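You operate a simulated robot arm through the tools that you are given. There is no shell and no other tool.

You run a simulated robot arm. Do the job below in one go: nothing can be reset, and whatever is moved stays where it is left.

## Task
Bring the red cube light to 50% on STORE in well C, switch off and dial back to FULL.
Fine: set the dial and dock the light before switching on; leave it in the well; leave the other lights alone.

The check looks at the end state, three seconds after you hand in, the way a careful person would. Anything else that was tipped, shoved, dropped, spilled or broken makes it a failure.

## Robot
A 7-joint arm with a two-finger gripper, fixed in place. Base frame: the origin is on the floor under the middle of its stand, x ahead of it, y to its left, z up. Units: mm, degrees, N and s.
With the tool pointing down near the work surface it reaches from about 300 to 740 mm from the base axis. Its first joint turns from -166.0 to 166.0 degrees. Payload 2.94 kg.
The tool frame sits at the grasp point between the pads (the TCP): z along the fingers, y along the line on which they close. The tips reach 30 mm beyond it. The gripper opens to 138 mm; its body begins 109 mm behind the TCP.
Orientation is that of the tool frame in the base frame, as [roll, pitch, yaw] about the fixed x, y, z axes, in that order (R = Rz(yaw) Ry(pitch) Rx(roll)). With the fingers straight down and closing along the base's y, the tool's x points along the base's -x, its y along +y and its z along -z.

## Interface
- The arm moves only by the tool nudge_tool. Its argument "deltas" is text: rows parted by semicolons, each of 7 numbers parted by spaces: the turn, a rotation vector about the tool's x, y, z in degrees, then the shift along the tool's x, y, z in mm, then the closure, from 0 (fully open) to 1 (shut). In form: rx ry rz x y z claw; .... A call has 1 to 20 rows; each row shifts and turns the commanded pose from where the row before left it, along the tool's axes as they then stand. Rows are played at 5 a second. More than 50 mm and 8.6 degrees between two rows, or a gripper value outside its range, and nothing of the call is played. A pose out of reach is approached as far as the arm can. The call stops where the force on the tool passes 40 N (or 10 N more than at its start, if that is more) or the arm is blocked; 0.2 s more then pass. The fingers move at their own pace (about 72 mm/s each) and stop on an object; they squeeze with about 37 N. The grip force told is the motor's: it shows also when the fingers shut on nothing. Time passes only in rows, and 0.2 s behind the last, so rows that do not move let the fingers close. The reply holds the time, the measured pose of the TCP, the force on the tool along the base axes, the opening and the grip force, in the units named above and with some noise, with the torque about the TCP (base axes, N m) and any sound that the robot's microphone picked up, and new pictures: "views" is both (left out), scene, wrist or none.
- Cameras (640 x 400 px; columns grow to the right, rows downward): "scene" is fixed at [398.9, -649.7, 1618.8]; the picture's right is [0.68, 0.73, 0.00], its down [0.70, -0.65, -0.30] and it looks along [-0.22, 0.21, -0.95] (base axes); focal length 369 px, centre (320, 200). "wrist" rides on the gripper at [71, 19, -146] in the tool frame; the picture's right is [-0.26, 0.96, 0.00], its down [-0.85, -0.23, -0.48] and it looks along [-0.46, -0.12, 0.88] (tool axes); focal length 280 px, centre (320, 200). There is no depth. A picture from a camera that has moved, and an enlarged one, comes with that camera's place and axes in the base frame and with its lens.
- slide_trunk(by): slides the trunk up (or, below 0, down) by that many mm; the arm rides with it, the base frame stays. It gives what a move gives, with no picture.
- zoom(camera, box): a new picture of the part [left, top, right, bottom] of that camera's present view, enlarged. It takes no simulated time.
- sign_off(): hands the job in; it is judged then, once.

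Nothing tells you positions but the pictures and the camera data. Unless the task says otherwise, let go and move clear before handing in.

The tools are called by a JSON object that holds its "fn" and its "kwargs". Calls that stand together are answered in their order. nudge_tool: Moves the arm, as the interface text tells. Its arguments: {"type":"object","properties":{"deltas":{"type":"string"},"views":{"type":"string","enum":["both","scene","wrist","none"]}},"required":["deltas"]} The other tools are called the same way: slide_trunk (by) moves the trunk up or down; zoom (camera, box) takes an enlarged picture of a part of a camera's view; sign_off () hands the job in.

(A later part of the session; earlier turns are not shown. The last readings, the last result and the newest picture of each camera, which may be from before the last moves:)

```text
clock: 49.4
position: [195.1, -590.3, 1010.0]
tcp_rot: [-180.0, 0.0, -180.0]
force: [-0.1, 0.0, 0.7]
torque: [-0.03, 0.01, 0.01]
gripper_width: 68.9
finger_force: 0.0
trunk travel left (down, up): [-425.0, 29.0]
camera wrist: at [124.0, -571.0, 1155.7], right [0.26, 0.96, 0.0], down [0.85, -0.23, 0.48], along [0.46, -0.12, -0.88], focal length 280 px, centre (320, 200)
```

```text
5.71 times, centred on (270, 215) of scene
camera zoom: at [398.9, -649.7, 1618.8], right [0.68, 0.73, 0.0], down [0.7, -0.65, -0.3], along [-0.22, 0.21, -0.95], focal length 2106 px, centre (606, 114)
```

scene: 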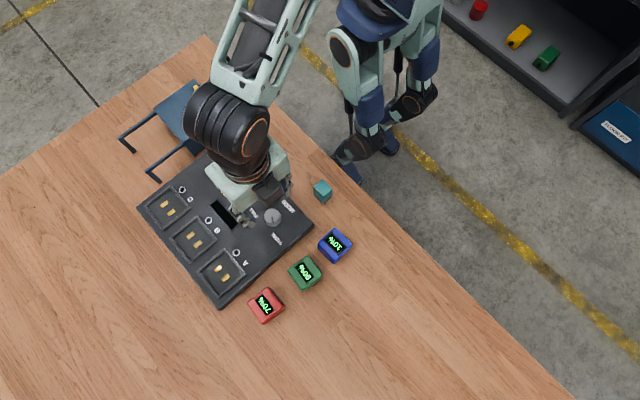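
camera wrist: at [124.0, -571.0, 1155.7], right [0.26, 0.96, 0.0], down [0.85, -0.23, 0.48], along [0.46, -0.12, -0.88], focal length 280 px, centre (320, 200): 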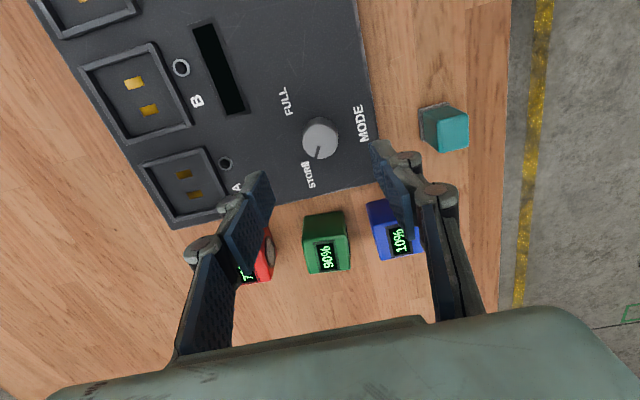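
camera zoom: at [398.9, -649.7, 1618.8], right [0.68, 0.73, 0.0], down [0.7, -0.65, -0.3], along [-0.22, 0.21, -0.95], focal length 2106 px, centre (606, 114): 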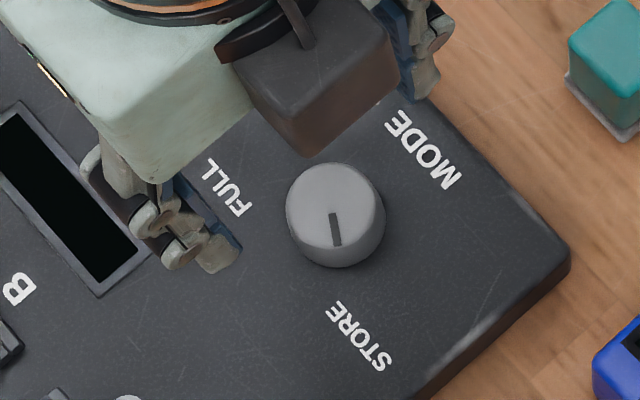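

The dial now points to STORE. Red cube measured at (315, −707), yaw ≈ −3°, ~45 mm. Next I rotate to yaw 87° and tilt the tool 25° outward for reach, at safe height.

{"fn": "nudge_tool", "kwargs": {"deltas": "0 0 7.75 0 0 0 0.5; 0 0 7.75 0 0 0 0.5; 0 0 7.75 0 0 0 0.5; 0 0 7.75 0 0 0 0.5; 0 0 7.75 0 0 0 0.5; 0 0 7.75 0 0 0 0.5; 0 0 7.75 0 0 0 0.5; 0 0 7.75 0 0 0 0.5; 0 0 7.75 0 0 0 0.5; 0 0 7.75 0 0 0 0.5; 0 0 7.75 0 0 0 0.5; 0 0 7.75 0 0 0 0.5; 0 0 0 0 0 0 0.5", "views": "none"}}

{"fn": "nudge_tool", "kwargs": {"deltas": "0 -6.25 0 0 0 0 0.5; 0 -6.25 0 0 0 0 0.5; 0 -6.25 0 0 0 0 0.5; 0 -6.25 0 0 0 0 0.5; 0 0 0 0 0 0 0.5", "views": "both"}}

```text
clock: 52.2
position: [195.1, -590.5, 1009.2]
tcp_rot: [180.0, 0.0, 86.9]
force: [0.4, -1.1, 0.5]
torque: [0.01, 0.01, -0.03]
gripper_width: 68.9
finger_force: 0.1
trunk travel left (down, up): [-425.0, 29.0]
```

```text
clock: 53.4
position: [195.4, -590.8, 1009.4]
tcp_rot: [-179.9, 25.2, 86.9]
force: [0.0, 1.0, -0.4]
torque: [-0.02, 0.05, -0.02]
gripper_width: 69.1
finger_force: 0.0
trunk travel left (down, up): [-425.0, 29.0]
camera wrist: at [220.5, -465.3, 1111.8], right [0.95, -0.29, 0.11], down [-0.26, -0.55, 0.79], along [-0.17, -0.78, -0.6], focal length 280 px, centre (320, 200)
```

scene: 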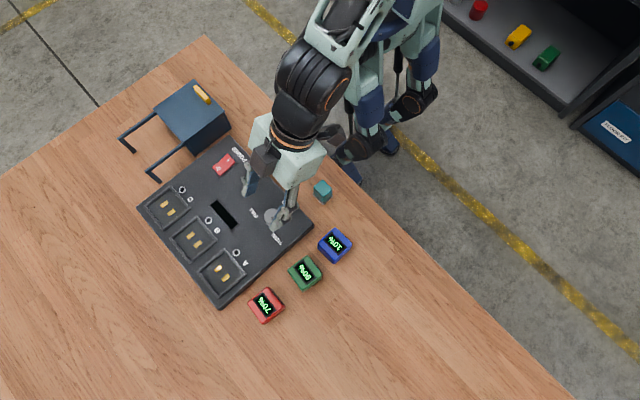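
wrist: 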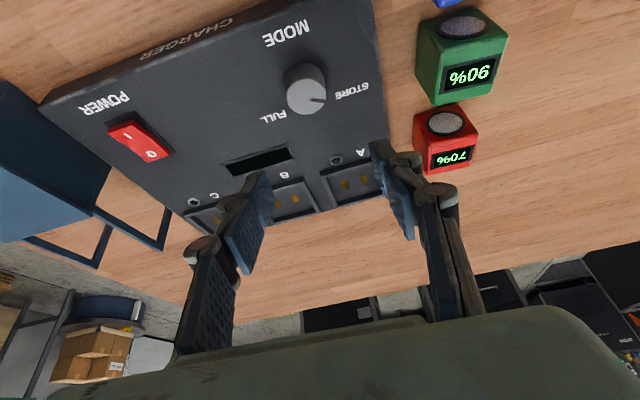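

{"fn": "nudge_tool", "kwargs": {"deltas": "0 0 0 -20.8 31.4 15 0.5; 0 0 0 -20.8 31.4 15 0.5; 0 0 0 -20.8 31.4 15 0.5; 0 0 0 -20.8 31.4 15 0.5; 0 0 0 0 0 0 0.5", "views": "both"}}

```text
clock: 54.6
position: [315.5, -696.3, 989.9]
tcp_rot: [180.0, 24.9, 86.9]
force: [-0.2, 0.2, -0.2]
torque: [0.0, -0.02, 0.01]
gripper_width: 69.1
finger_force: 0.0
trunk travel left (down, up): [-425.0, 29.0]
camera wrist: at [340.2, -572.8, 1093.0], right [0.95, -0.29, 0.11], down [-0.26, -0.56, 0.79], along [-0.17, -0.78, -0.6], focal length 280 px, centre (320, 200)
```

scene: 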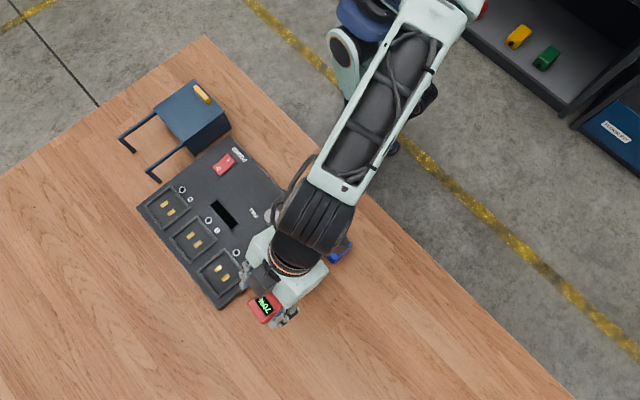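
wrist: 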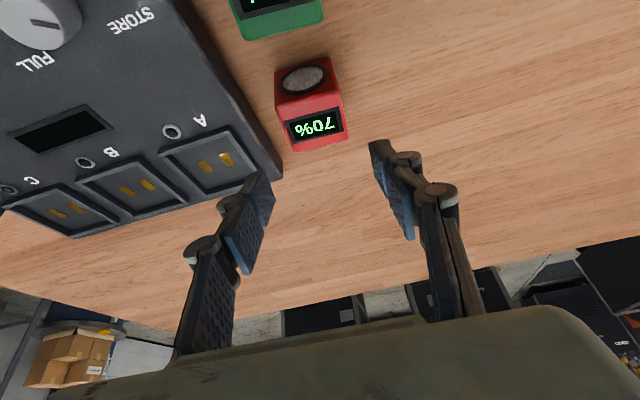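

{"fn": "zoom", "kwargs": {"camera": "wrist", "box": [250, 40, 370, 170]}}

```text
3.08 times, centred on (310, 105) of wrist
camera zoom: at [340.2, -572.8, 1093.0], right [0.95, -0.29, 0.11], down [-0.26, -0.56, 0.79], along [-0.17, -0.78, -0.6], focal length 863 px, centre (351, 492)
```

zoom: 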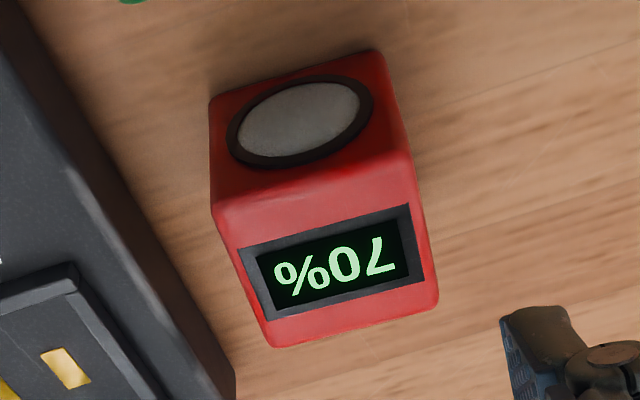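

Red cube confirmed near (316, −707.6). I'll descend with the tips staying just above board level, then check before closing.

{"fn": "nudge_tool", "kwargs": {"deltas": "0 0 0 8.3 0.3 19.7 0.5; 0 0 0 8.3 0.3 19.7 0.5; 0 0 0 4.2 0.2 9.8 0.5; 0 0 0 4.1 0.1 9.8 0.5; 0 0 0 0 0 0 0.5", "views": "both"}}

```text
clock: 55.8
position: [316.7, -700.4, 926.2]
tcp_rot: [-180.0, 25.0, 87.0]
force: [0.1, 0.5, 0.7]
torque: [0.01, 0.01, -0.01]
gripper_width: 68.9
finger_force: 0.0
trunk travel left (down, up): [-425.0, 29.0]
camera wrist: at [341.5, -575.5, 1028.7], right [0.95, -0.29, 0.11], down [-0.26, -0.56, 0.79], along [-0.17, -0.78, -0.6], focal length 280 px, centre (320, 200)
```

scene: 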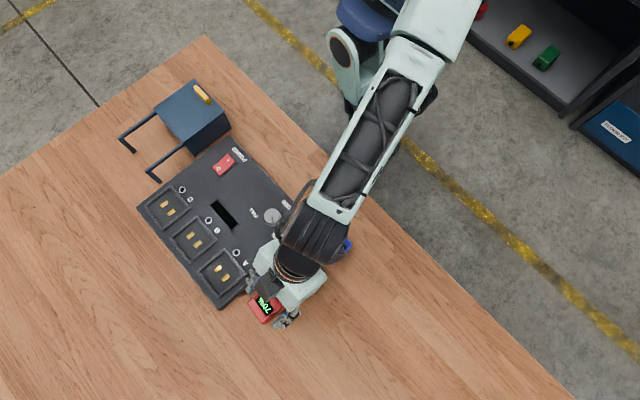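
wrist: 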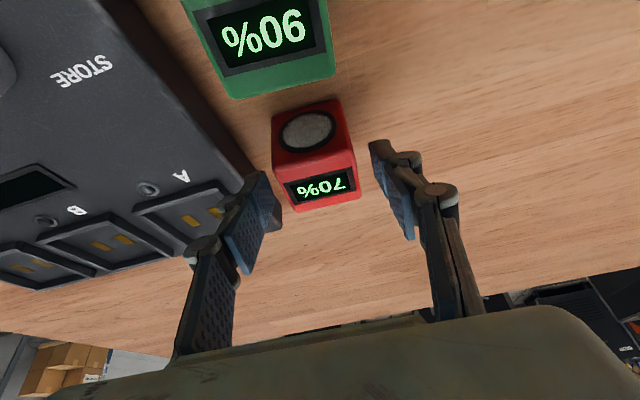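

{"fn": "nudge_tool", "kwargs": {"deltas": "0 0 0 0 0 0 0.58; 0 0 0 0 0 0 0.64; 0 0 0 0 0 0 0.7; 0 0 0 0 0 0 0.8; 0 0 0 0 0 0 1; 0 0 0 0 0 0 1", "views": "both"}}

```text
clock: 57.2
position: [315.2, -699.9, 926.0]
tcp_rot: [-180.0, 25.0, 87.0]
force: [-1.5, -0.7, 1.8]
torque: [-0.01, 0.04, 0.01]
gripper_width: 49.1
finger_force: 36.6
trunk travel left (down, up): [-425.0, 29.0]
camera wrist: at [341.4, -575.5, 1029.0], right [0.95, -0.29, 0.11], down [-0.26, -0.56, 0.79], along [-0.17, -0.78, -0.6], focal length 280 px, centre (320, 200)
```

scene: 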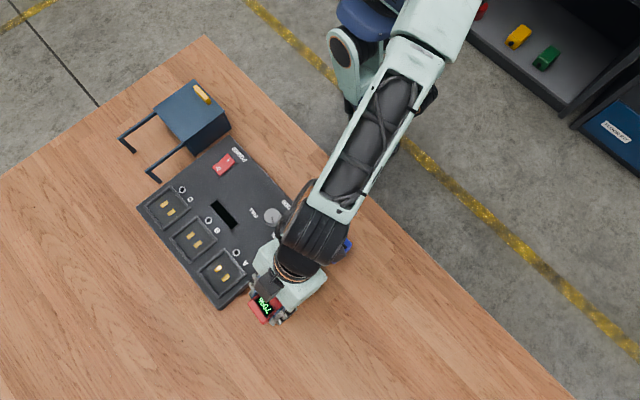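
wrist: 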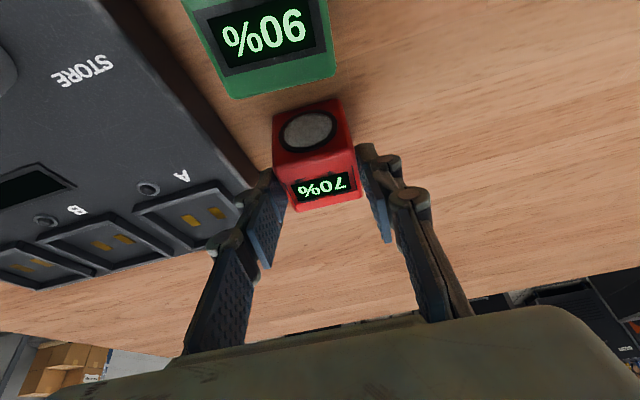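

The red cube is gripped (49 mm). Lifting straight up.

{"fn": "nudge_tool", "kwargs": {"deltas": "0 0 0 -4.2 0 -9.1 1; 0 0 0 -8.45 0 -18.1 1; 0 0 0 -8.45 0 -18.1 1; 0 0 0 -8.45 0 -18.1 1; 0 0 0 -4.2 0 -9.1 1; 0 0 0 0 0 0 1", "views": "both"}}

```text
clock: 58.6
position: [316.9, -699.6, 1005.2]
tcp_rot: [180.0, 25.0, 86.9]
force: [-0.3, -0.2, -3.4]
torque: [0.01, -0.01, 0.02]
gripper_width: 49.0
finger_force: 36.6
trunk travel left (down, up): [-425.0, 29.0]
camera wrist: at [341.9, -574.8, 1108.2], right [0.95, -0.29, 0.11], down [-0.26, -0.56, 0.79], along [-0.17, -0.78, -0.6], focal length 280 px, centre (320, 200)
```

scene: 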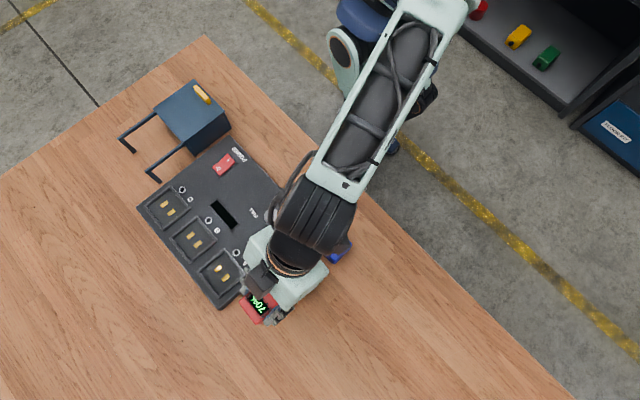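
wrist: 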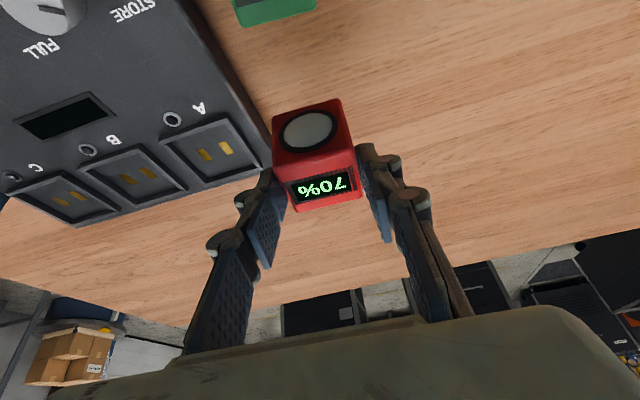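

{"fn": "zoom", "kwargs": {"camera": "wrist", "box": [0, 90, 270, 240]}}

{"fn": "zoom", "kwargs": {"camera": "wrist", "box": [255, 85, 375, 225]}}

{"fn": "zoom", "kwargs": {"camera": "scene", "box": [130, 170, 220, 240]}}

```text
2.37 times, centred on (135, 165) of wrist
camera zoom: at [341.9, -574.8, 1108.2], right [0.95, -0.29, 0.11], down [-0.26, -0.56, 0.79], along [-0.17, -0.78, -0.6], focal length 665 px, centre (758, 283)
```

zoom: 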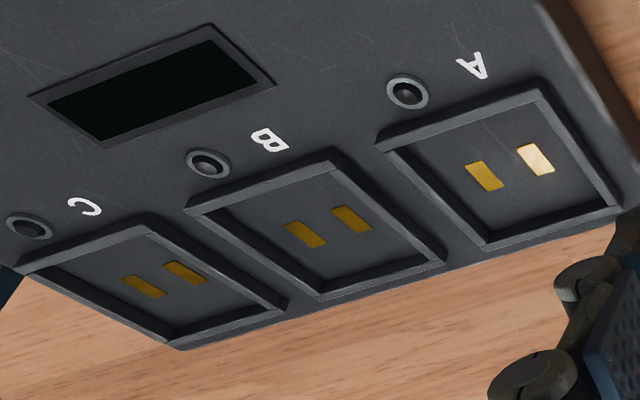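

```text
2.86 times, centred on (315, 155) of wrist
camera zoom: at [341.9, -574.8, 1108.2], right [0.95, -0.29, 0.11], down [-0.26, -0.56, 0.79], along [-0.17, -0.78, -0.6], focal length 801 px, centre (334, 329)
```

zoom: 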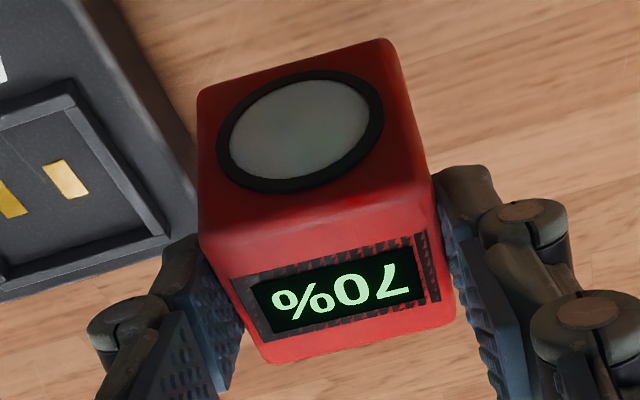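

```text
5.71 times, centred on (175, 205) of scene
camera zoom: at [398.9, -649.7, 1618.8], right [0.68, 0.73, 0.0], down [0.7, -0.65, -0.3], along [-0.22, 0.21, -0.95], focal length 2106 px, centre (1149, 171)
```

zoom: 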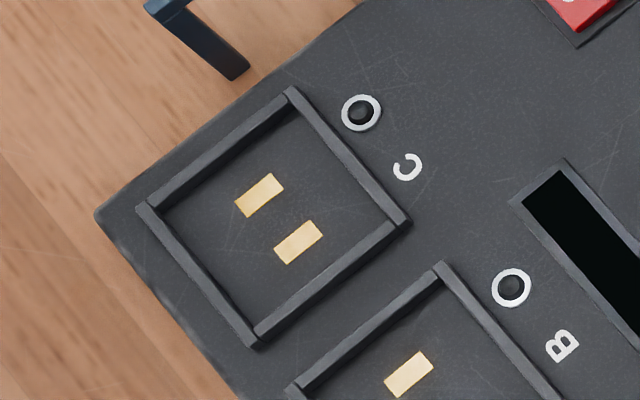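

The cube is held firmly (~0.35 kg). Well C's centre is at about (31, −734), with ~57 mm inner size. I'll square the yaw to the board and carry the cube over to hover above well C.

{"fn": "nudge_tool", "kwargs": {"deltas": "0 0 0 0 0 -5 1; 0 0 0 -3.5 -40.7 1.63 1; 0 0 0 -3.5 -40.7 1.63 1; 0 0 0 -3.5 -40.7 1.63 1; 0 0 0 -3.5 -40.7 1.63 1; 0 0 0 0 0 0 1", "views": "both"}}

```text
clock: 60.0
position: [153.6, -704.6, 1010.5]
tcp_rot: [180.0, 24.9, 87.0]
force: [-0.5, 0.7, -2.6]
torque: [0.01, -0.03, 0.0]
gripper_width: 49.2
finger_force: 36.6
trunk travel left (down, up): [-425.0, 29.0]
camera wrist: at [179.3, -580.4, 1113.0], right [0.95, -0.29, 0.11], down [-0.26, -0.56, 0.79], along [-0.17, -0.78, -0.6], focal length 280 px, centre (320, 200)
```

scene: 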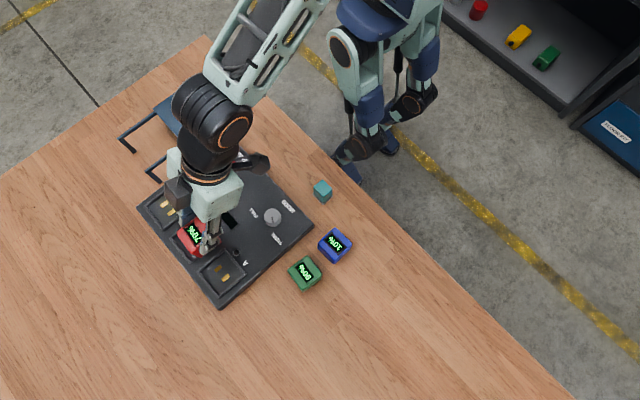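
wrist: 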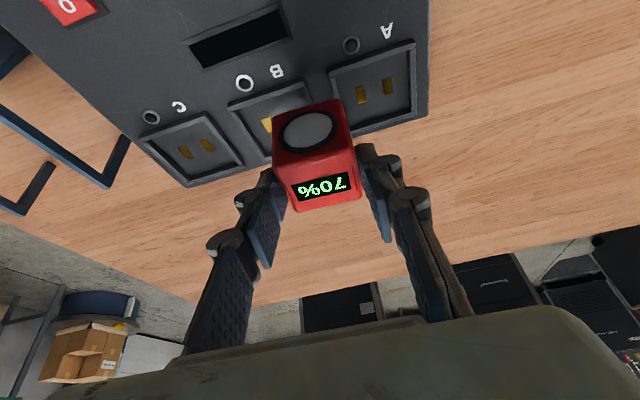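

{"fn": "nudge_tool", "kwargs": {"deltas": "-1.27 0 -2.72 0 0 0 1; 0 0 0 -4.8 -30.6 2.9 1; 0 0 0 -4.8 -30.6 2.9 1; 0 0 0 -4.8 -30.6 2.9 1; 0 0 0 -4.7 -30.5 3 1; 0 0 0 0 0 0 1", "views": "both"}}

```text
clock: 61.4
position: [30.8, -726.9, 1008.1]
tcp_rot: [-179.9, 25.1, 90.0]
force: [0.1, 0.4, -2.6]
torque: [0.01, -0.01, -0.02]
gripper_width: 49.1
finger_force: 36.7
trunk travel left (down, up): [-425.0, 29.0]
camera wrist: at [49.6, -601.0, 1110.0], right [0.96, -0.24, 0.11], down [-0.23, -0.57, 0.79], along [-0.12, -0.79, -0.6], focal length 280 px, centre (320, 200)
```

scene: 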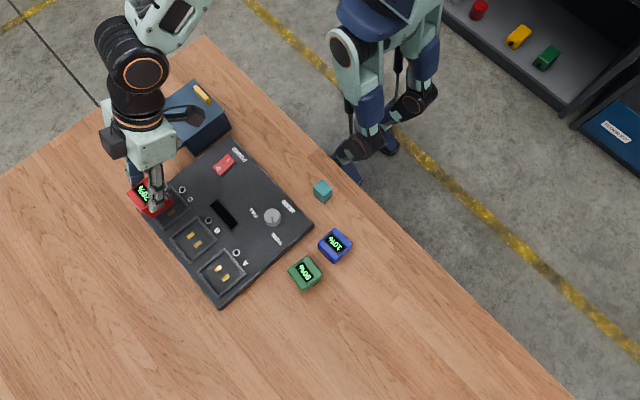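
wrist: 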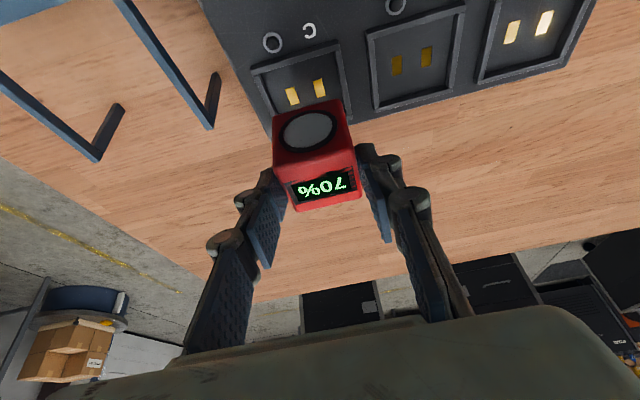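

{"fn": "zoom", "kwargs": {"camera": "wrist", "box": [220, 20, 400, 220]}}

{"fn": "zoom", "kwargs": {"camera": "scene", "box": [100, 150, 220, 230]}}

```text
2.00 times, centred on (310, 120) of wrist
camera zoom: at [49.6, -601.0, 1110.0], right [0.96, -0.24, 0.11], down [-0.23, -0.57, 0.79], along [-0.12, -0.79, -0.6], focal length 561 px, centre (340, 360)
```

zoom: 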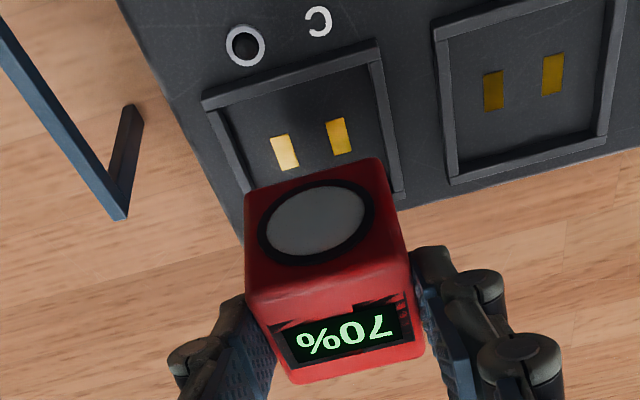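

```text
5.00 times, centred on (160, 190) of scene
camera zoom: at [398.9, -649.7, 1618.8], right [0.68, 0.73, 0.0], down [0.7, -0.65, -0.3], along [-0.22, 0.21, -0.95], focal length 1843 px, centre (1120, 250)
```

zoom: 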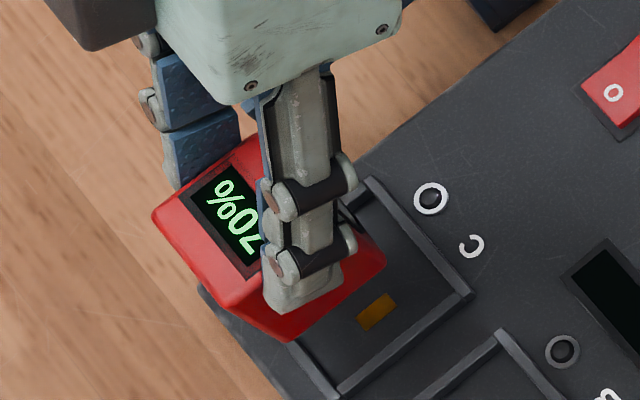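

Well C pads are at (29.8, −734.1), so I need about −1 mm in x. I'll lower to just above the rim and re-check alignment.

{"fn": "nudge_tool", "kwargs": {"deltas": "0 0 0 5.6 -0.9 12.1 1; 0 0 0 5.6 0 12.1 1; 0 0 0 5.6 0 12.1 1; 0 0 0 0 0 0 1", "views": "both"}}

{"fn": "zoom", "kwargs": {"camera": "wrist", "box": [220, 20, 400, 220]}}

{"fn": "zoom", "kwargs": {"camera": "scene", "box": [110, 150, 220, 230]}}

```text
clock: 62.4
position: [29.7, -726.5, 967.2]
tcp_rot: [-180.0, 25.0, 90.0]
force: [-0.4, -0.7, -2.5]
torque: [0.03, 0.02, 0.01]
gripper_width: 49.4
finger_force: 36.9
trunk travel left (down, up): [-425.0, 29.0]
camera wrist: at [48.6, -600.8, 1070.2], right [0.96, -0.24, 0.11], down [-0.23, -0.57, 0.79], along [-0.12, -0.79, -0.6], focal length 280 px, centre (320, 200)
```

scene: 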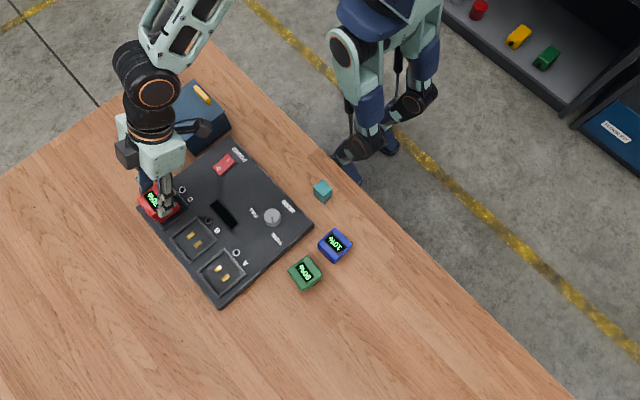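
wrist: 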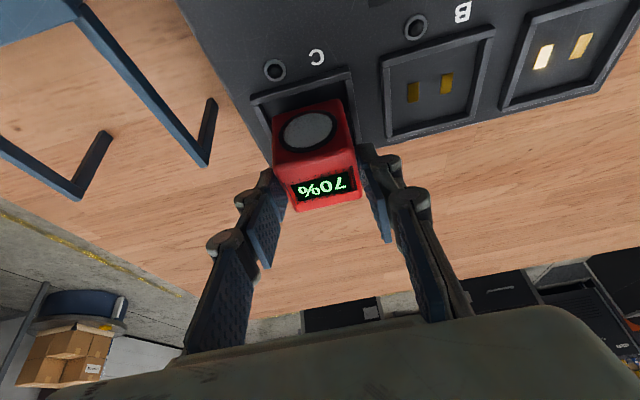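

```text
2.00 times, centred on (310, 120) of wrist
camera zoom: at [48.6, -600.8, 1070.2], right [0.96, -0.24, 0.11], down [-0.23, -0.57, 0.79], along [-0.12, -0.79, -0.6], focal length 561 px, centre (340, 360)
```

zoom: 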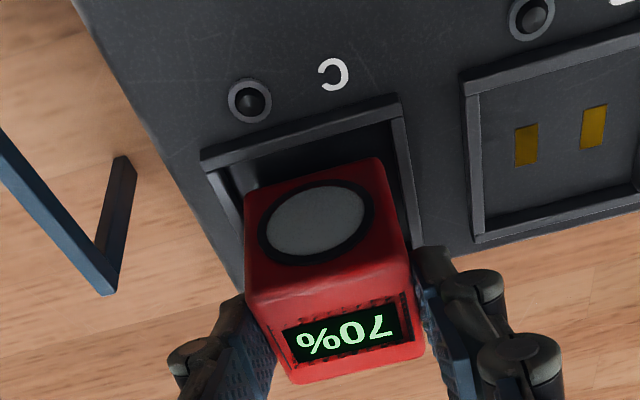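

```text
5.00 times, centred on (165, 190) of scene
camera zoom: at [398.9, -649.7, 1618.8], right [0.68, 0.73, 0.0], down [0.7, -0.65, -0.3], along [-0.22, 0.21, -0.95], focal length 1843 px, centre (1095, 250)
```

zoom: 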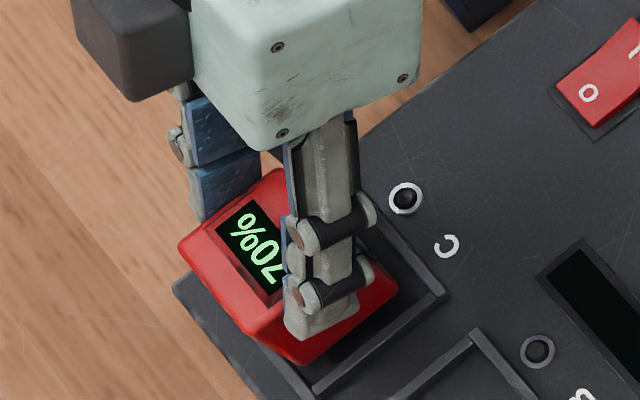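

Alignment is good (cube ~1 mm off centre with about ±4 mm play). Lowering slowly into the well, watching force.

{"fn": "nudge_tool", "kwargs": {"deltas": "0 0 0 2.1 -0.4 4.5 1; 0 0 0 1.7 0 3.6 1; 0 0 0 1.3 0 2.7 1; 0 0 0 0 0 0 1", "views": "none"}}

{"fn": "nudge_tool", "kwargs": {"deltas": "0 0 0 0.42 0 0.91 1; 0 0 0 0.42 0 0.91 1; 0 0 0 0.42 0 0.91 1; 0 0 0 0 0 0 1", "views": "wrist"}}

```text
clock: 63.4
position: [28.8, -727.6, 956.1]
tcp_rot: [179.9, 25.2, 89.9]
force: [0.2, -0.4, 0.7]
torque: [0.04, -0.08, 0.03]
gripper_width: 49.2
finger_force: 37.2
trunk travel left (down, up): [-425.0, 29.0]
```

```text
clock: 64.4
position: [29.9, -725.7, 956.0]
tcp_rot: [-180.0, 25.4, 89.9]
force: [1.1, 1.3, 17.2]
torque: [0.32, -0.05, 0.04]
gripper_width: 49.1
finger_force: 37.0
trunk travel left (down, up): [-425.0, 29.0]
camera wrist: at [48.1, -599.8, 1058.2], right [0.96, -0.24, 0.11], down [-0.23, -0.56, 0.79], along [-0.12, -0.79, -0.6], focal length 280 px, centre (320, 200)
```

wrist: 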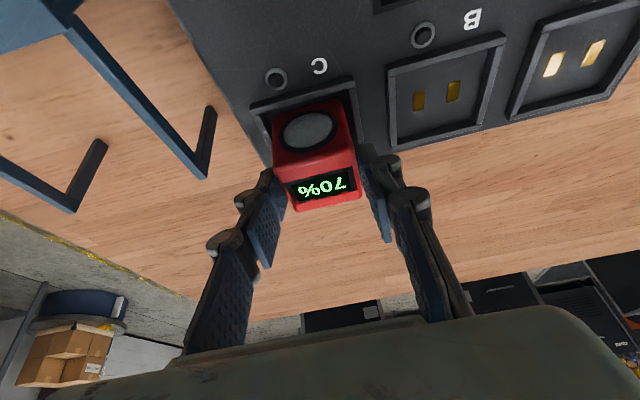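

Contact at TCP z ≈ 956. I need to see if the cube is in the well or sitting on the rim.

{"fn": "zoom", "kwargs": {"camera": "wrist", "box": [230, 60, 380, 220]}}

{"fn": "zoom", "kwargs": {"camera": "scene", "box": [120, 160, 210, 230]}}

```text
2.50 times, centred on (305, 140) of wrist
camera zoom: at [48.1, -599.8, 1058.2], right [0.96, -0.24, 0.11], down [-0.23, -0.56, 0.79], along [-0.12, -0.79, -0.6], focal length 701 px, centre (358, 350)
```

zoom: 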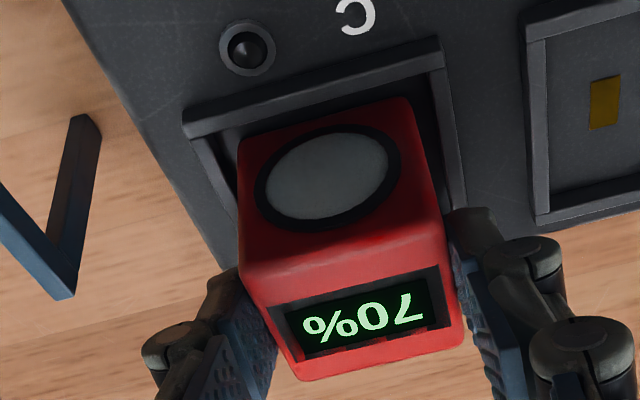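

```text
5.71 times, centred on (165, 195) of scene
camera zoom: at [398.9, -649.7, 1618.8], right [0.68, 0.73, 0.0], down [0.7, -0.65, -0.3], along [-0.22, 0.21, -0.95], focal length 2106 px, centre (1206, 229)
```

zoom: 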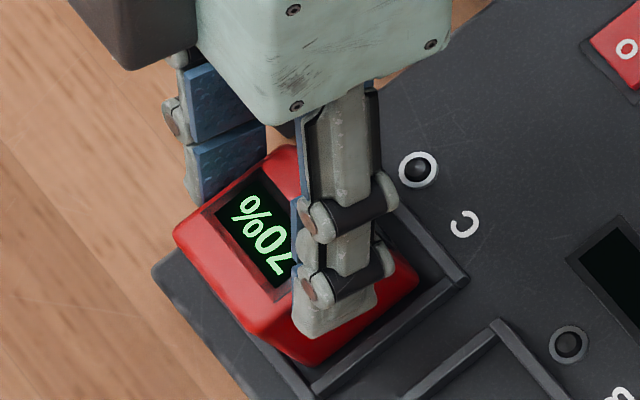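

Ambiguous: it may be touching the far (−y) rim. I'll lift slightly, shift 2 mm toward +y and lower again to compare contact height.

{"fn": "nudge_tool", "kwargs": {"deltas": "0 0 0 -1.7 0 -3.6 1; 0 0 0 -2.5 0 -5.4 1; 0 0 0 1.8 0 -0.85 1; 0 0 0 0 0 0 1", "views": "none"}}

{"fn": "nudge_tool", "kwargs": {"deltas": "0 0 0 0.85 0 1.8 1; 0 0 0 0.85 0 1.8 1; 0 0 0 0.64 0 1.36 1; 0 0 0 0 0 0 1", "views": "none"}}

```text
clock: 65.4
position: [29.0, -723.5, 962.6]
tcp_rot: [180.0, 24.9, 90.1]
force: [-0.7, 0.3, -2.4]
torque: [-0.02, 0.0, -0.05]
gripper_width: 49.4
finger_force: 37.1
trunk travel left (down, up): [-425.0, 29.0]
```

```text
clock: 66.4
position: [27.7, -724.8, 956.9]
tcp_rot: [-180.0, 25.0, 90.1]
force: [-0.1, 0.0, -1.8]
torque: [0.05, 0.02, 0.01]
gripper_width: 49.2
finger_force: 37.7
trunk travel left (down, up): [-425.0, 29.0]
```

{"fn": "nudge_tool", "kwargs": {"deltas": "0 0 0 0.42 0 0.91 1; 0 0 0 0.42 0 0.91 1; 0 0 0 0 0 0 1", "views": "none"}}

{"fn": "nudge_tool", "kwargs": {"deltas": "0 0 0 0.42 0 0.91 1; 0 0 0 0.42 0 0.91 1; 0 0 0 0 0 0 1", "views": "both"}}

```text
clock: 67.2
position: [29.5, -724.4, 956.5]
tcp_rot: [-180.0, 25.1, 89.9]
force: [-1.1, 1.2, 2.2]
torque: [0.12, -0.02, 0.0]
gripper_width: 49.1
finger_force: 37.1
trunk travel left (down, up): [-425.0, 29.0]
```

```text
clock: 68.0
position: [29.1, -725.8, 956.7]
tcp_rot: [180.0, 25.3, 90.0]
force: [0.5, 0.5, 11.3]
torque: [0.24, -0.06, 0.0]
gripper_width: 49.1
finger_force: 36.8
trunk travel left (down, up): [-425.0, 29.0]
camera wrist: at [48.1, -598.5, 1058.4], right [0.96, -0.24, 0.11], down [-0.23, -0.56, 0.79], along [-0.12, -0.79, -0.6], focal length 280 px, centre (320, 200)
```

scene: 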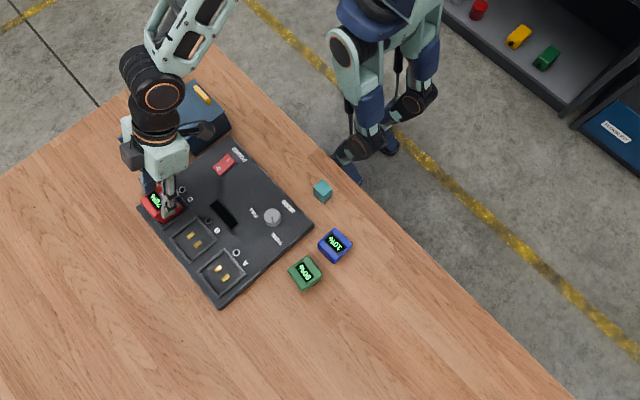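
wrist: 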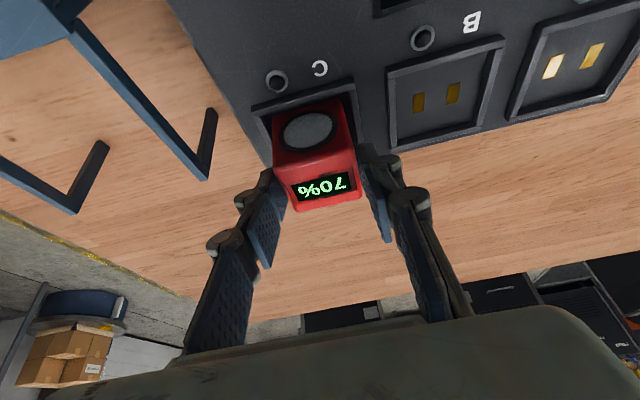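

{"fn": "zoom", "kwargs": {"camera": "wrist", "box": [240, 65, 370, 165]}}

{"fn": "zoom", "kwargs": {"camera": "scene", "box": [130, 180, 200, 230]}}

```text
4.00 times, centred on (305, 115) of wrist
camera zoom: at [48.1, -598.5, 1058.4], right [0.96, -0.24, 0.11], down [-0.23, -0.56, 0.79], along [-0.12, -0.79, -0.6], focal length 1122 px, centre (380, 540)
```

zoom: 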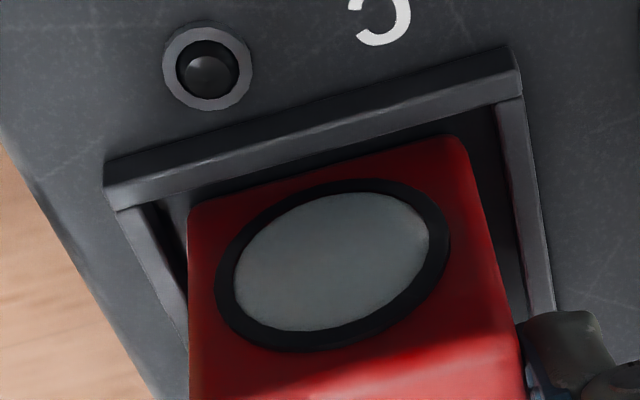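

```text
8.00 times, centred on (165, 205) of scene
camera zoom: at [398.9, -649.7, 1618.8], right [0.68, 0.73, 0.0], down [0.7, -0.65, -0.3], along [-0.22, 0.21, -0.95], focal length 2948 px, centre (1560, 160)
```

zoom: 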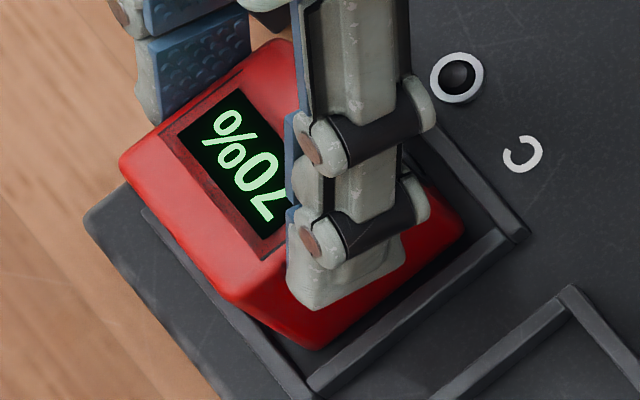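

The cube is inside the frame and touching the floor at the same height, but yawed ~2° and ~1.5 mm too far from centre. I'll lift a few mm, square it and set it down again.

{"fn": "nudge_tool", "kwargs": {"deltas": "0 0 0 -2.1 0 -4.53 1; -0.85 0 -1.81 0 0 0 1; 0 0 0 1.36 0 -0.64 1; 0 0 0 0 0 0 1; 0 0 0 0.64 0 1.36 1; 0 0 0 0.42 0 0.91 1; 0 0 0 0 0 0 1", "views": "none"}}

{"fn": "nudge_tool", "kwargs": {"deltas": "0 0 0 0.42 0 0.91 1; 0 0 0 0.42 0 0.91 1; 0 0 0 0 0 0 1", "views": "wrist"}}

{"fn": "zoom", "kwargs": {"camera": "wrist", "box": [240, 65, 370, 165]}}

```text
clock: 69.6
position: [29.2, -724.5, 956.0]
tcp_rot: [-179.9, 25.0, 92.0]
force: [-0.9, 0.0, -1.0]
torque: [-0.02, 0.0, 0.04]
gripper_width: 49.0
finger_force: 36.4
trunk travel left (down, up): [-425.0, 29.0]
```

```text
clock: 70.4
position: [28.9, -722.8, 955.4]
tcp_rot: [179.9, 25.2, 92.0]
force: [-0.3, 1.5, 9.4]
torque: [0.31, 0.05, -0.01]
gripper_width: 49.2
finger_force: 37.0
trunk travel left (down, up): [-425.0, 29.0]
camera wrist: at [43.6, -596.5, 1058.5], right [0.97, -0.2, 0.11], down [-0.21, -0.57, 0.79], along [-0.1, -0.79, -0.6], focal length 280 px, centre (320, 200)
```

wrist: 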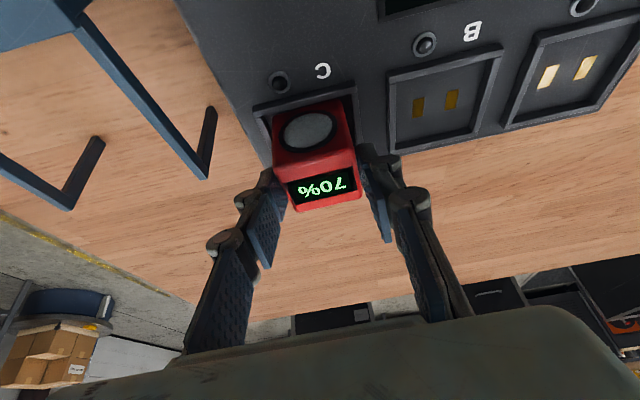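

```text
4.00 times, centred on (305, 115) of wrist
camera zoom: at [43.6, -596.5, 1058.5], right [0.97, -0.2, 0.11], down [-0.21, -0.57, 0.79], along [-0.1, -0.79, -0.6], focal length 1122 px, centre (380, 540)
```

zoom: 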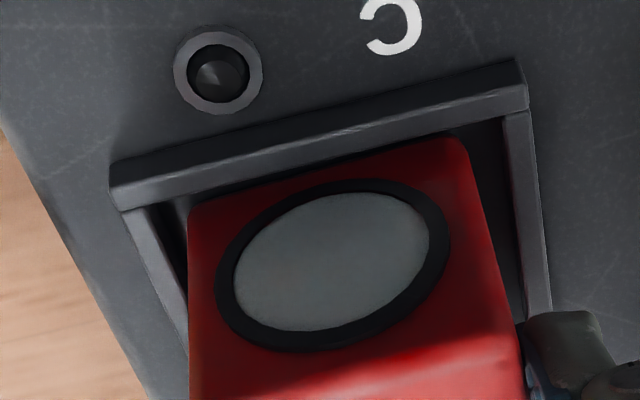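

Now squared and centred within about 1 mm, resting on the well floor. I'll relieve the press, open gently and retreat upward.

{"fn": "nudge_tool", "kwargs": {"deltas": "0 0 0 -0.75 0 -1.6 1; 0 0 0 0 0 0 0.64; 0 0 0 0 0 0 0.62; 0 0 0 0 0 0 0.59; 0 0 0 0 0 0 0.56; 0 0 0 0 0 0 0.56", "views": "wrist"}}

```text
clock: 71.8
position: [29.7, -723.2, 955.6]
tcp_rot: [180.0, 25.1, 92.0]
force: [-0.7, 0.1, 0.9]
torque: [0.02, -0.01, 0.01]
gripper_width: 61.0
finger_force: 0.1
trunk travel left (down, up): [-425.0, 29.0]
camera wrist: at [43.7, -597.2, 1058.4], right [0.97, -0.2, 0.11], down [-0.21, -0.58, 0.79], along [-0.1, -0.79, -0.6], focal length 280 px, centre (320, 200)
```

wrist: 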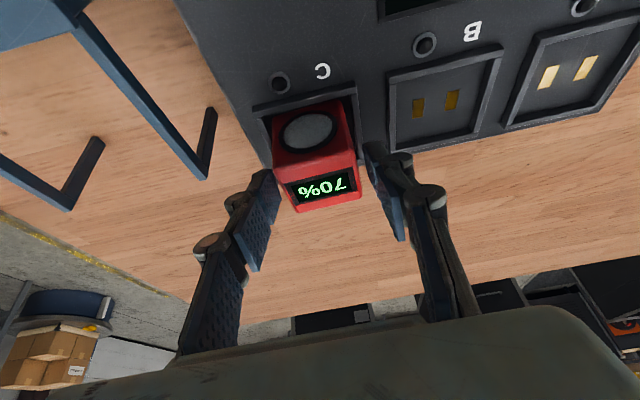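

{"fn": "nudge_tool", "kwargs": {"deltas": "0 0 0 -8.45 0 -18.1 0.56; 0 0 0 -8.45 0 -18.1 0.56; 0 0 0 -8.45 0 -18.1 0.56; 0 0 0 0 0 0 0.56", "views": "both"}}

{"fn": "zoom", "kwargs": {"camera": "wrist", "box": [220, 20, 400, 200]}}

{"fn": "zoom", "kwargs": {"camera": "scene", "box": [130, 150, 240, 230]}}

```text
clock: 72.8
position: [29.0, -722.8, 1016.2]
tcp_rot: [-179.9, 25.0, 92.0]
force: [0.1, -0.5, 0.2]
torque: [0.0, -0.04, 0.01]
gripper_width: 60.6
finger_force: 0.0
trunk travel left (down, up): [-425.0, 29.0]
camera wrist: at [43.9, -596.8, 1119.0], right [0.97, -0.2, 0.11], down [-0.21, -0.58, 0.79], along [-0.1, -0.79, -0.6], focal length 280 px, centre (320, 200)
```

scene: 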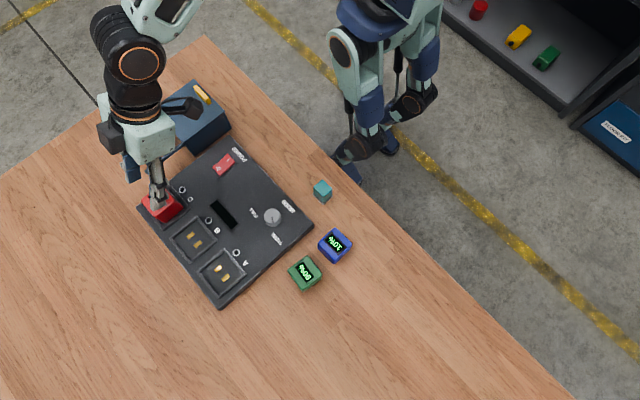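
wrist: 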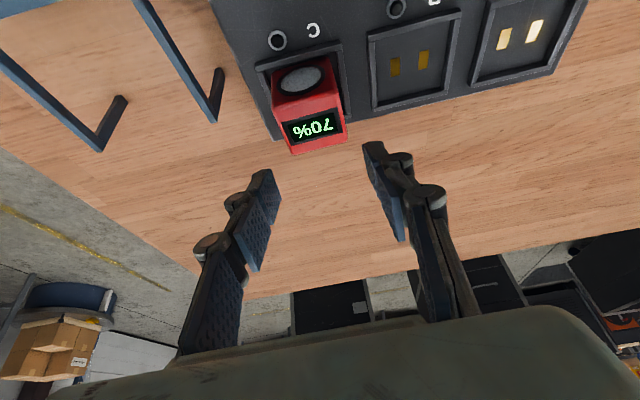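

```text
2.22 times, centred on (310, 110) of wrist
camera zoom: at [43.9, -596.8, 1119.0], right [0.97, -0.2, 0.11], down [-0.21, -0.58, 0.79], along [-0.1, -0.79, -0.6], focal length 623 px, centre (342, 400)
```

zoom: 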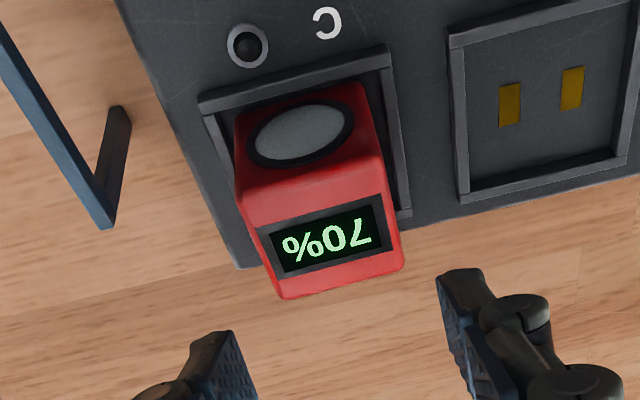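

```text
5.00 times, centred on (185, 190) of scene
camera zoom: at [398.9, -649.7, 1618.8], right [0.68, 0.73, 0.0], down [0.7, -0.65, -0.3], along [-0.22, 0.21, -0.95], focal length 1843 px, centre (995, 250)
```

zoom: 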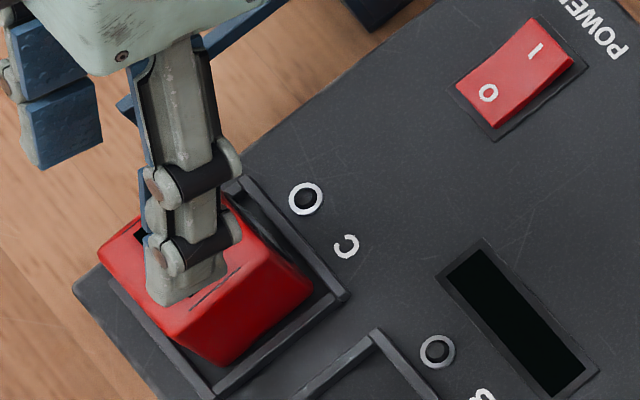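

The red light is squarely docked in well C. Next: close the fingers and move to hover above the "I" side of the POWER rocker at (34, −577).

{"fn": "nudge_tool", "kwargs": {"deltas": "0.85 0 1.81 0 0 -5 0.7; 0 0 0 37.7 1.25 -7 1; 0 0 0 37.7 1.25 -8 1; 0 0 0 37.7 1.25 -8 1; 0 0 0 37.7 1.25 -8 1; 0 0 0 0 0 0 1; 0 0 0 0 0 0 1", "views": "both"}}

{"fn": "zoom", "kwargs": {"camera": "scene", "box": [130, 130, 250, 230]}}

{"fn": "zoom", "kwargs": {"camera": "wrist", "box": [220, 60, 420, 260]}}

```text
clock: 74.4
position: [35.2, -569.7, 983.7]
tcp_rot: [-179.9, 25.0, 90.1]
force: [0.1, 0.4, -0.2]
torque: [0.0, -0.02, 0.02]
gripper_width: 0.0
finger_force: 28.2
trunk travel left (down, up): [-425.0, 29.0]
camera wrist: at [53.3, -444.6, 1086.8], right [0.96, -0.24, 0.11], down [-0.23, -0.57, 0.79], along [-0.12, -0.79, -0.6], focal length 280 px, centre (320, 200)
```

scene: 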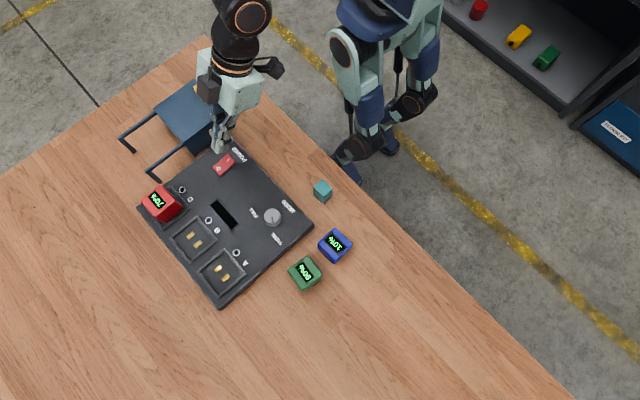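
wrist: 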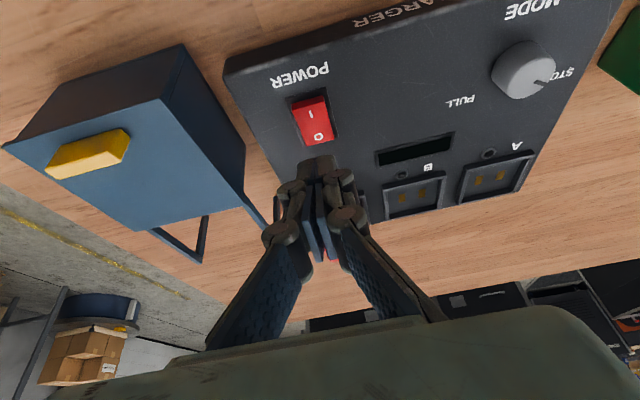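

```text
4.00 times, centred on (190, 180) of scene
camera zoom: at [398.9, -649.7, 1618.8], right [0.68, 0.73, 0.0], down [0.7, -0.65, -0.3], along [-0.22, 0.21, -0.95], focal length 1474 px, centre (840, 280)
```

zoom: 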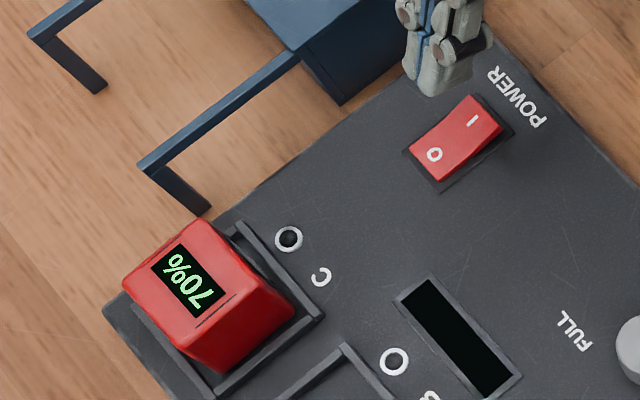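

```text
2.00 times, centred on (320, 160) of wrist
camera zoom: at [53.3, -444.6, 1086.8], right [0.96, -0.24, 0.11], down [-0.23, -0.57, 0.79], along [-0.12, -0.79, -0.6], focal length 561 px, centre (320, 280)
```

zoom: 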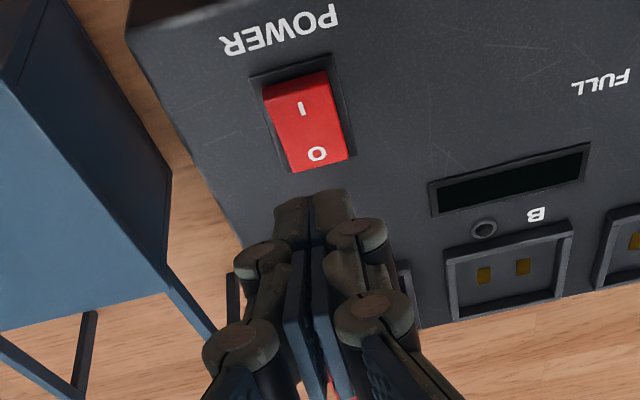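

The display reads 70% and is visible to the scene camera. Rocker centre ≈(35.8, −589), I end raised (off). I'll lower onto the I side in small steps.

{"fn": "nudge_tool", "kwargs": {"deltas": "0 0 0 4.9 0.3 12 1; 0 0 0 4.9 0.3 12 1; 0 0 0 4.8 0.2 12 1; 0 0 0 0 0 0 1", "views": "both"}}

{"fn": "zoom", "kwargs": {"camera": "wrist", "box": [250, 90, 390, 230]}}

{"fn": "zoom", "kwargs": {"camera": "scene", "box": [180, 120, 260, 190]}}

```text
clock: 75.4
position: [36.0, -572.9, 945.5]
tcp_rot: [179.9, 25.0, 90.0]
force: [0.8, -0.7, 0.4]
torque: [0.0, -0.01, -0.01]
gripper_width: 0.0
finger_force: 28.2
trunk travel left (down, up): [-425.0, 29.0]
camera wrist: at [53.7, -447.2, 1048.6], right [0.96, -0.24, 0.11], down [-0.23, -0.57, 0.79], along [-0.12, -0.79, -0.6], focal length 280 px, centre (320, 200)
```

scene: 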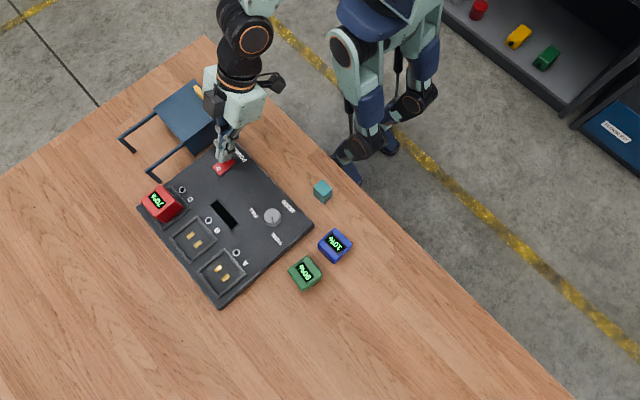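
wrist: 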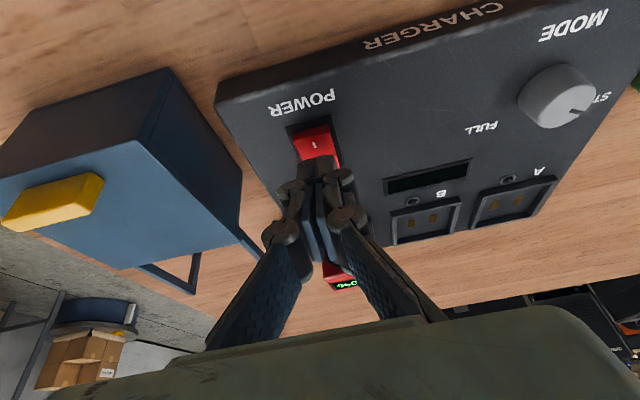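

```text
2.86 times, centred on (320, 160) of wrist
camera zoom: at [53.7, -447.2, 1048.6], right [0.96, -0.24, 0.11], down [-0.23, -0.57, 0.79], along [-0.12, -0.79, -0.6], focal length 801 px, centre (320, 314)
```

zoom: 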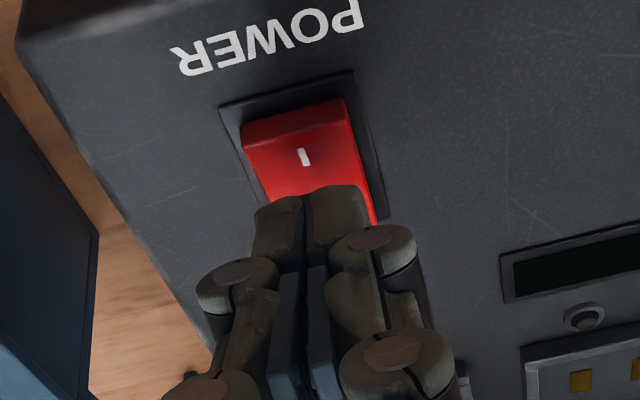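

```text
5.71 times, centred on (220, 155) of scene
camera zoom: at [398.9, -649.7, 1618.8], right [0.68, 0.73, 0.0], down [0.7, -0.65, -0.3], along [-0.22, 0.21, -0.95], focal length 2106 px, centre (891, 457)
```

zoom: 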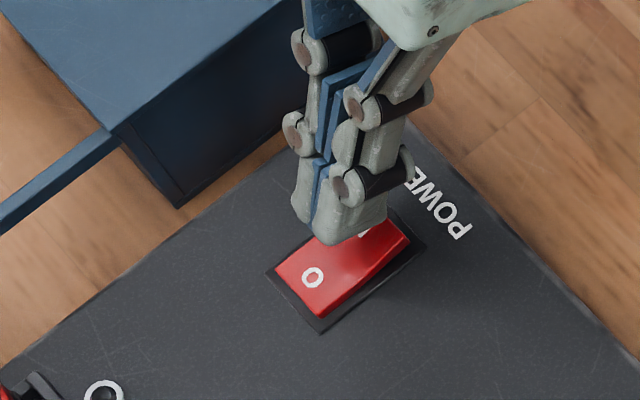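

{"fn": "nudge_tool", "kwargs": {"deltas": "0 0 0 1.7 0 3.6 1; 0 0 0 1.7 0 3.6 1; 0 0 0 0.85 0 1.81 1; 0 0 0 0 0 0 1", "views": "none"}}

{"fn": "nudge_tool", "kwargs": {"deltas": "0 0 0 0.85 0 1.81 1; 0 0 0 0 0 0 1", "views": "none"}}

```text
clock: 76.4
position: [34.3, -573.3, 936.8]
tcp_rot: [-180.0, 25.0, 90.0]
force: [0.5, 0.1, -0.4]
torque: [0.02, 0.01, -0.01]
gripper_width: 0.0
finger_force: 28.2
trunk travel left (down, up): [-425.0, 29.0]
```

```text
clock: 77.0
position: [35.9, -573.0, 934.7]
tcp_rot: [-180.0, 25.0, 90.1]
force: [-0.3, 0.2, 0.0]
torque: [0.03, 0.0, 0.01]
gripper_width: 0.1
finger_force: 28.1
trunk travel left (down, up): [-425.0, 29.0]
```

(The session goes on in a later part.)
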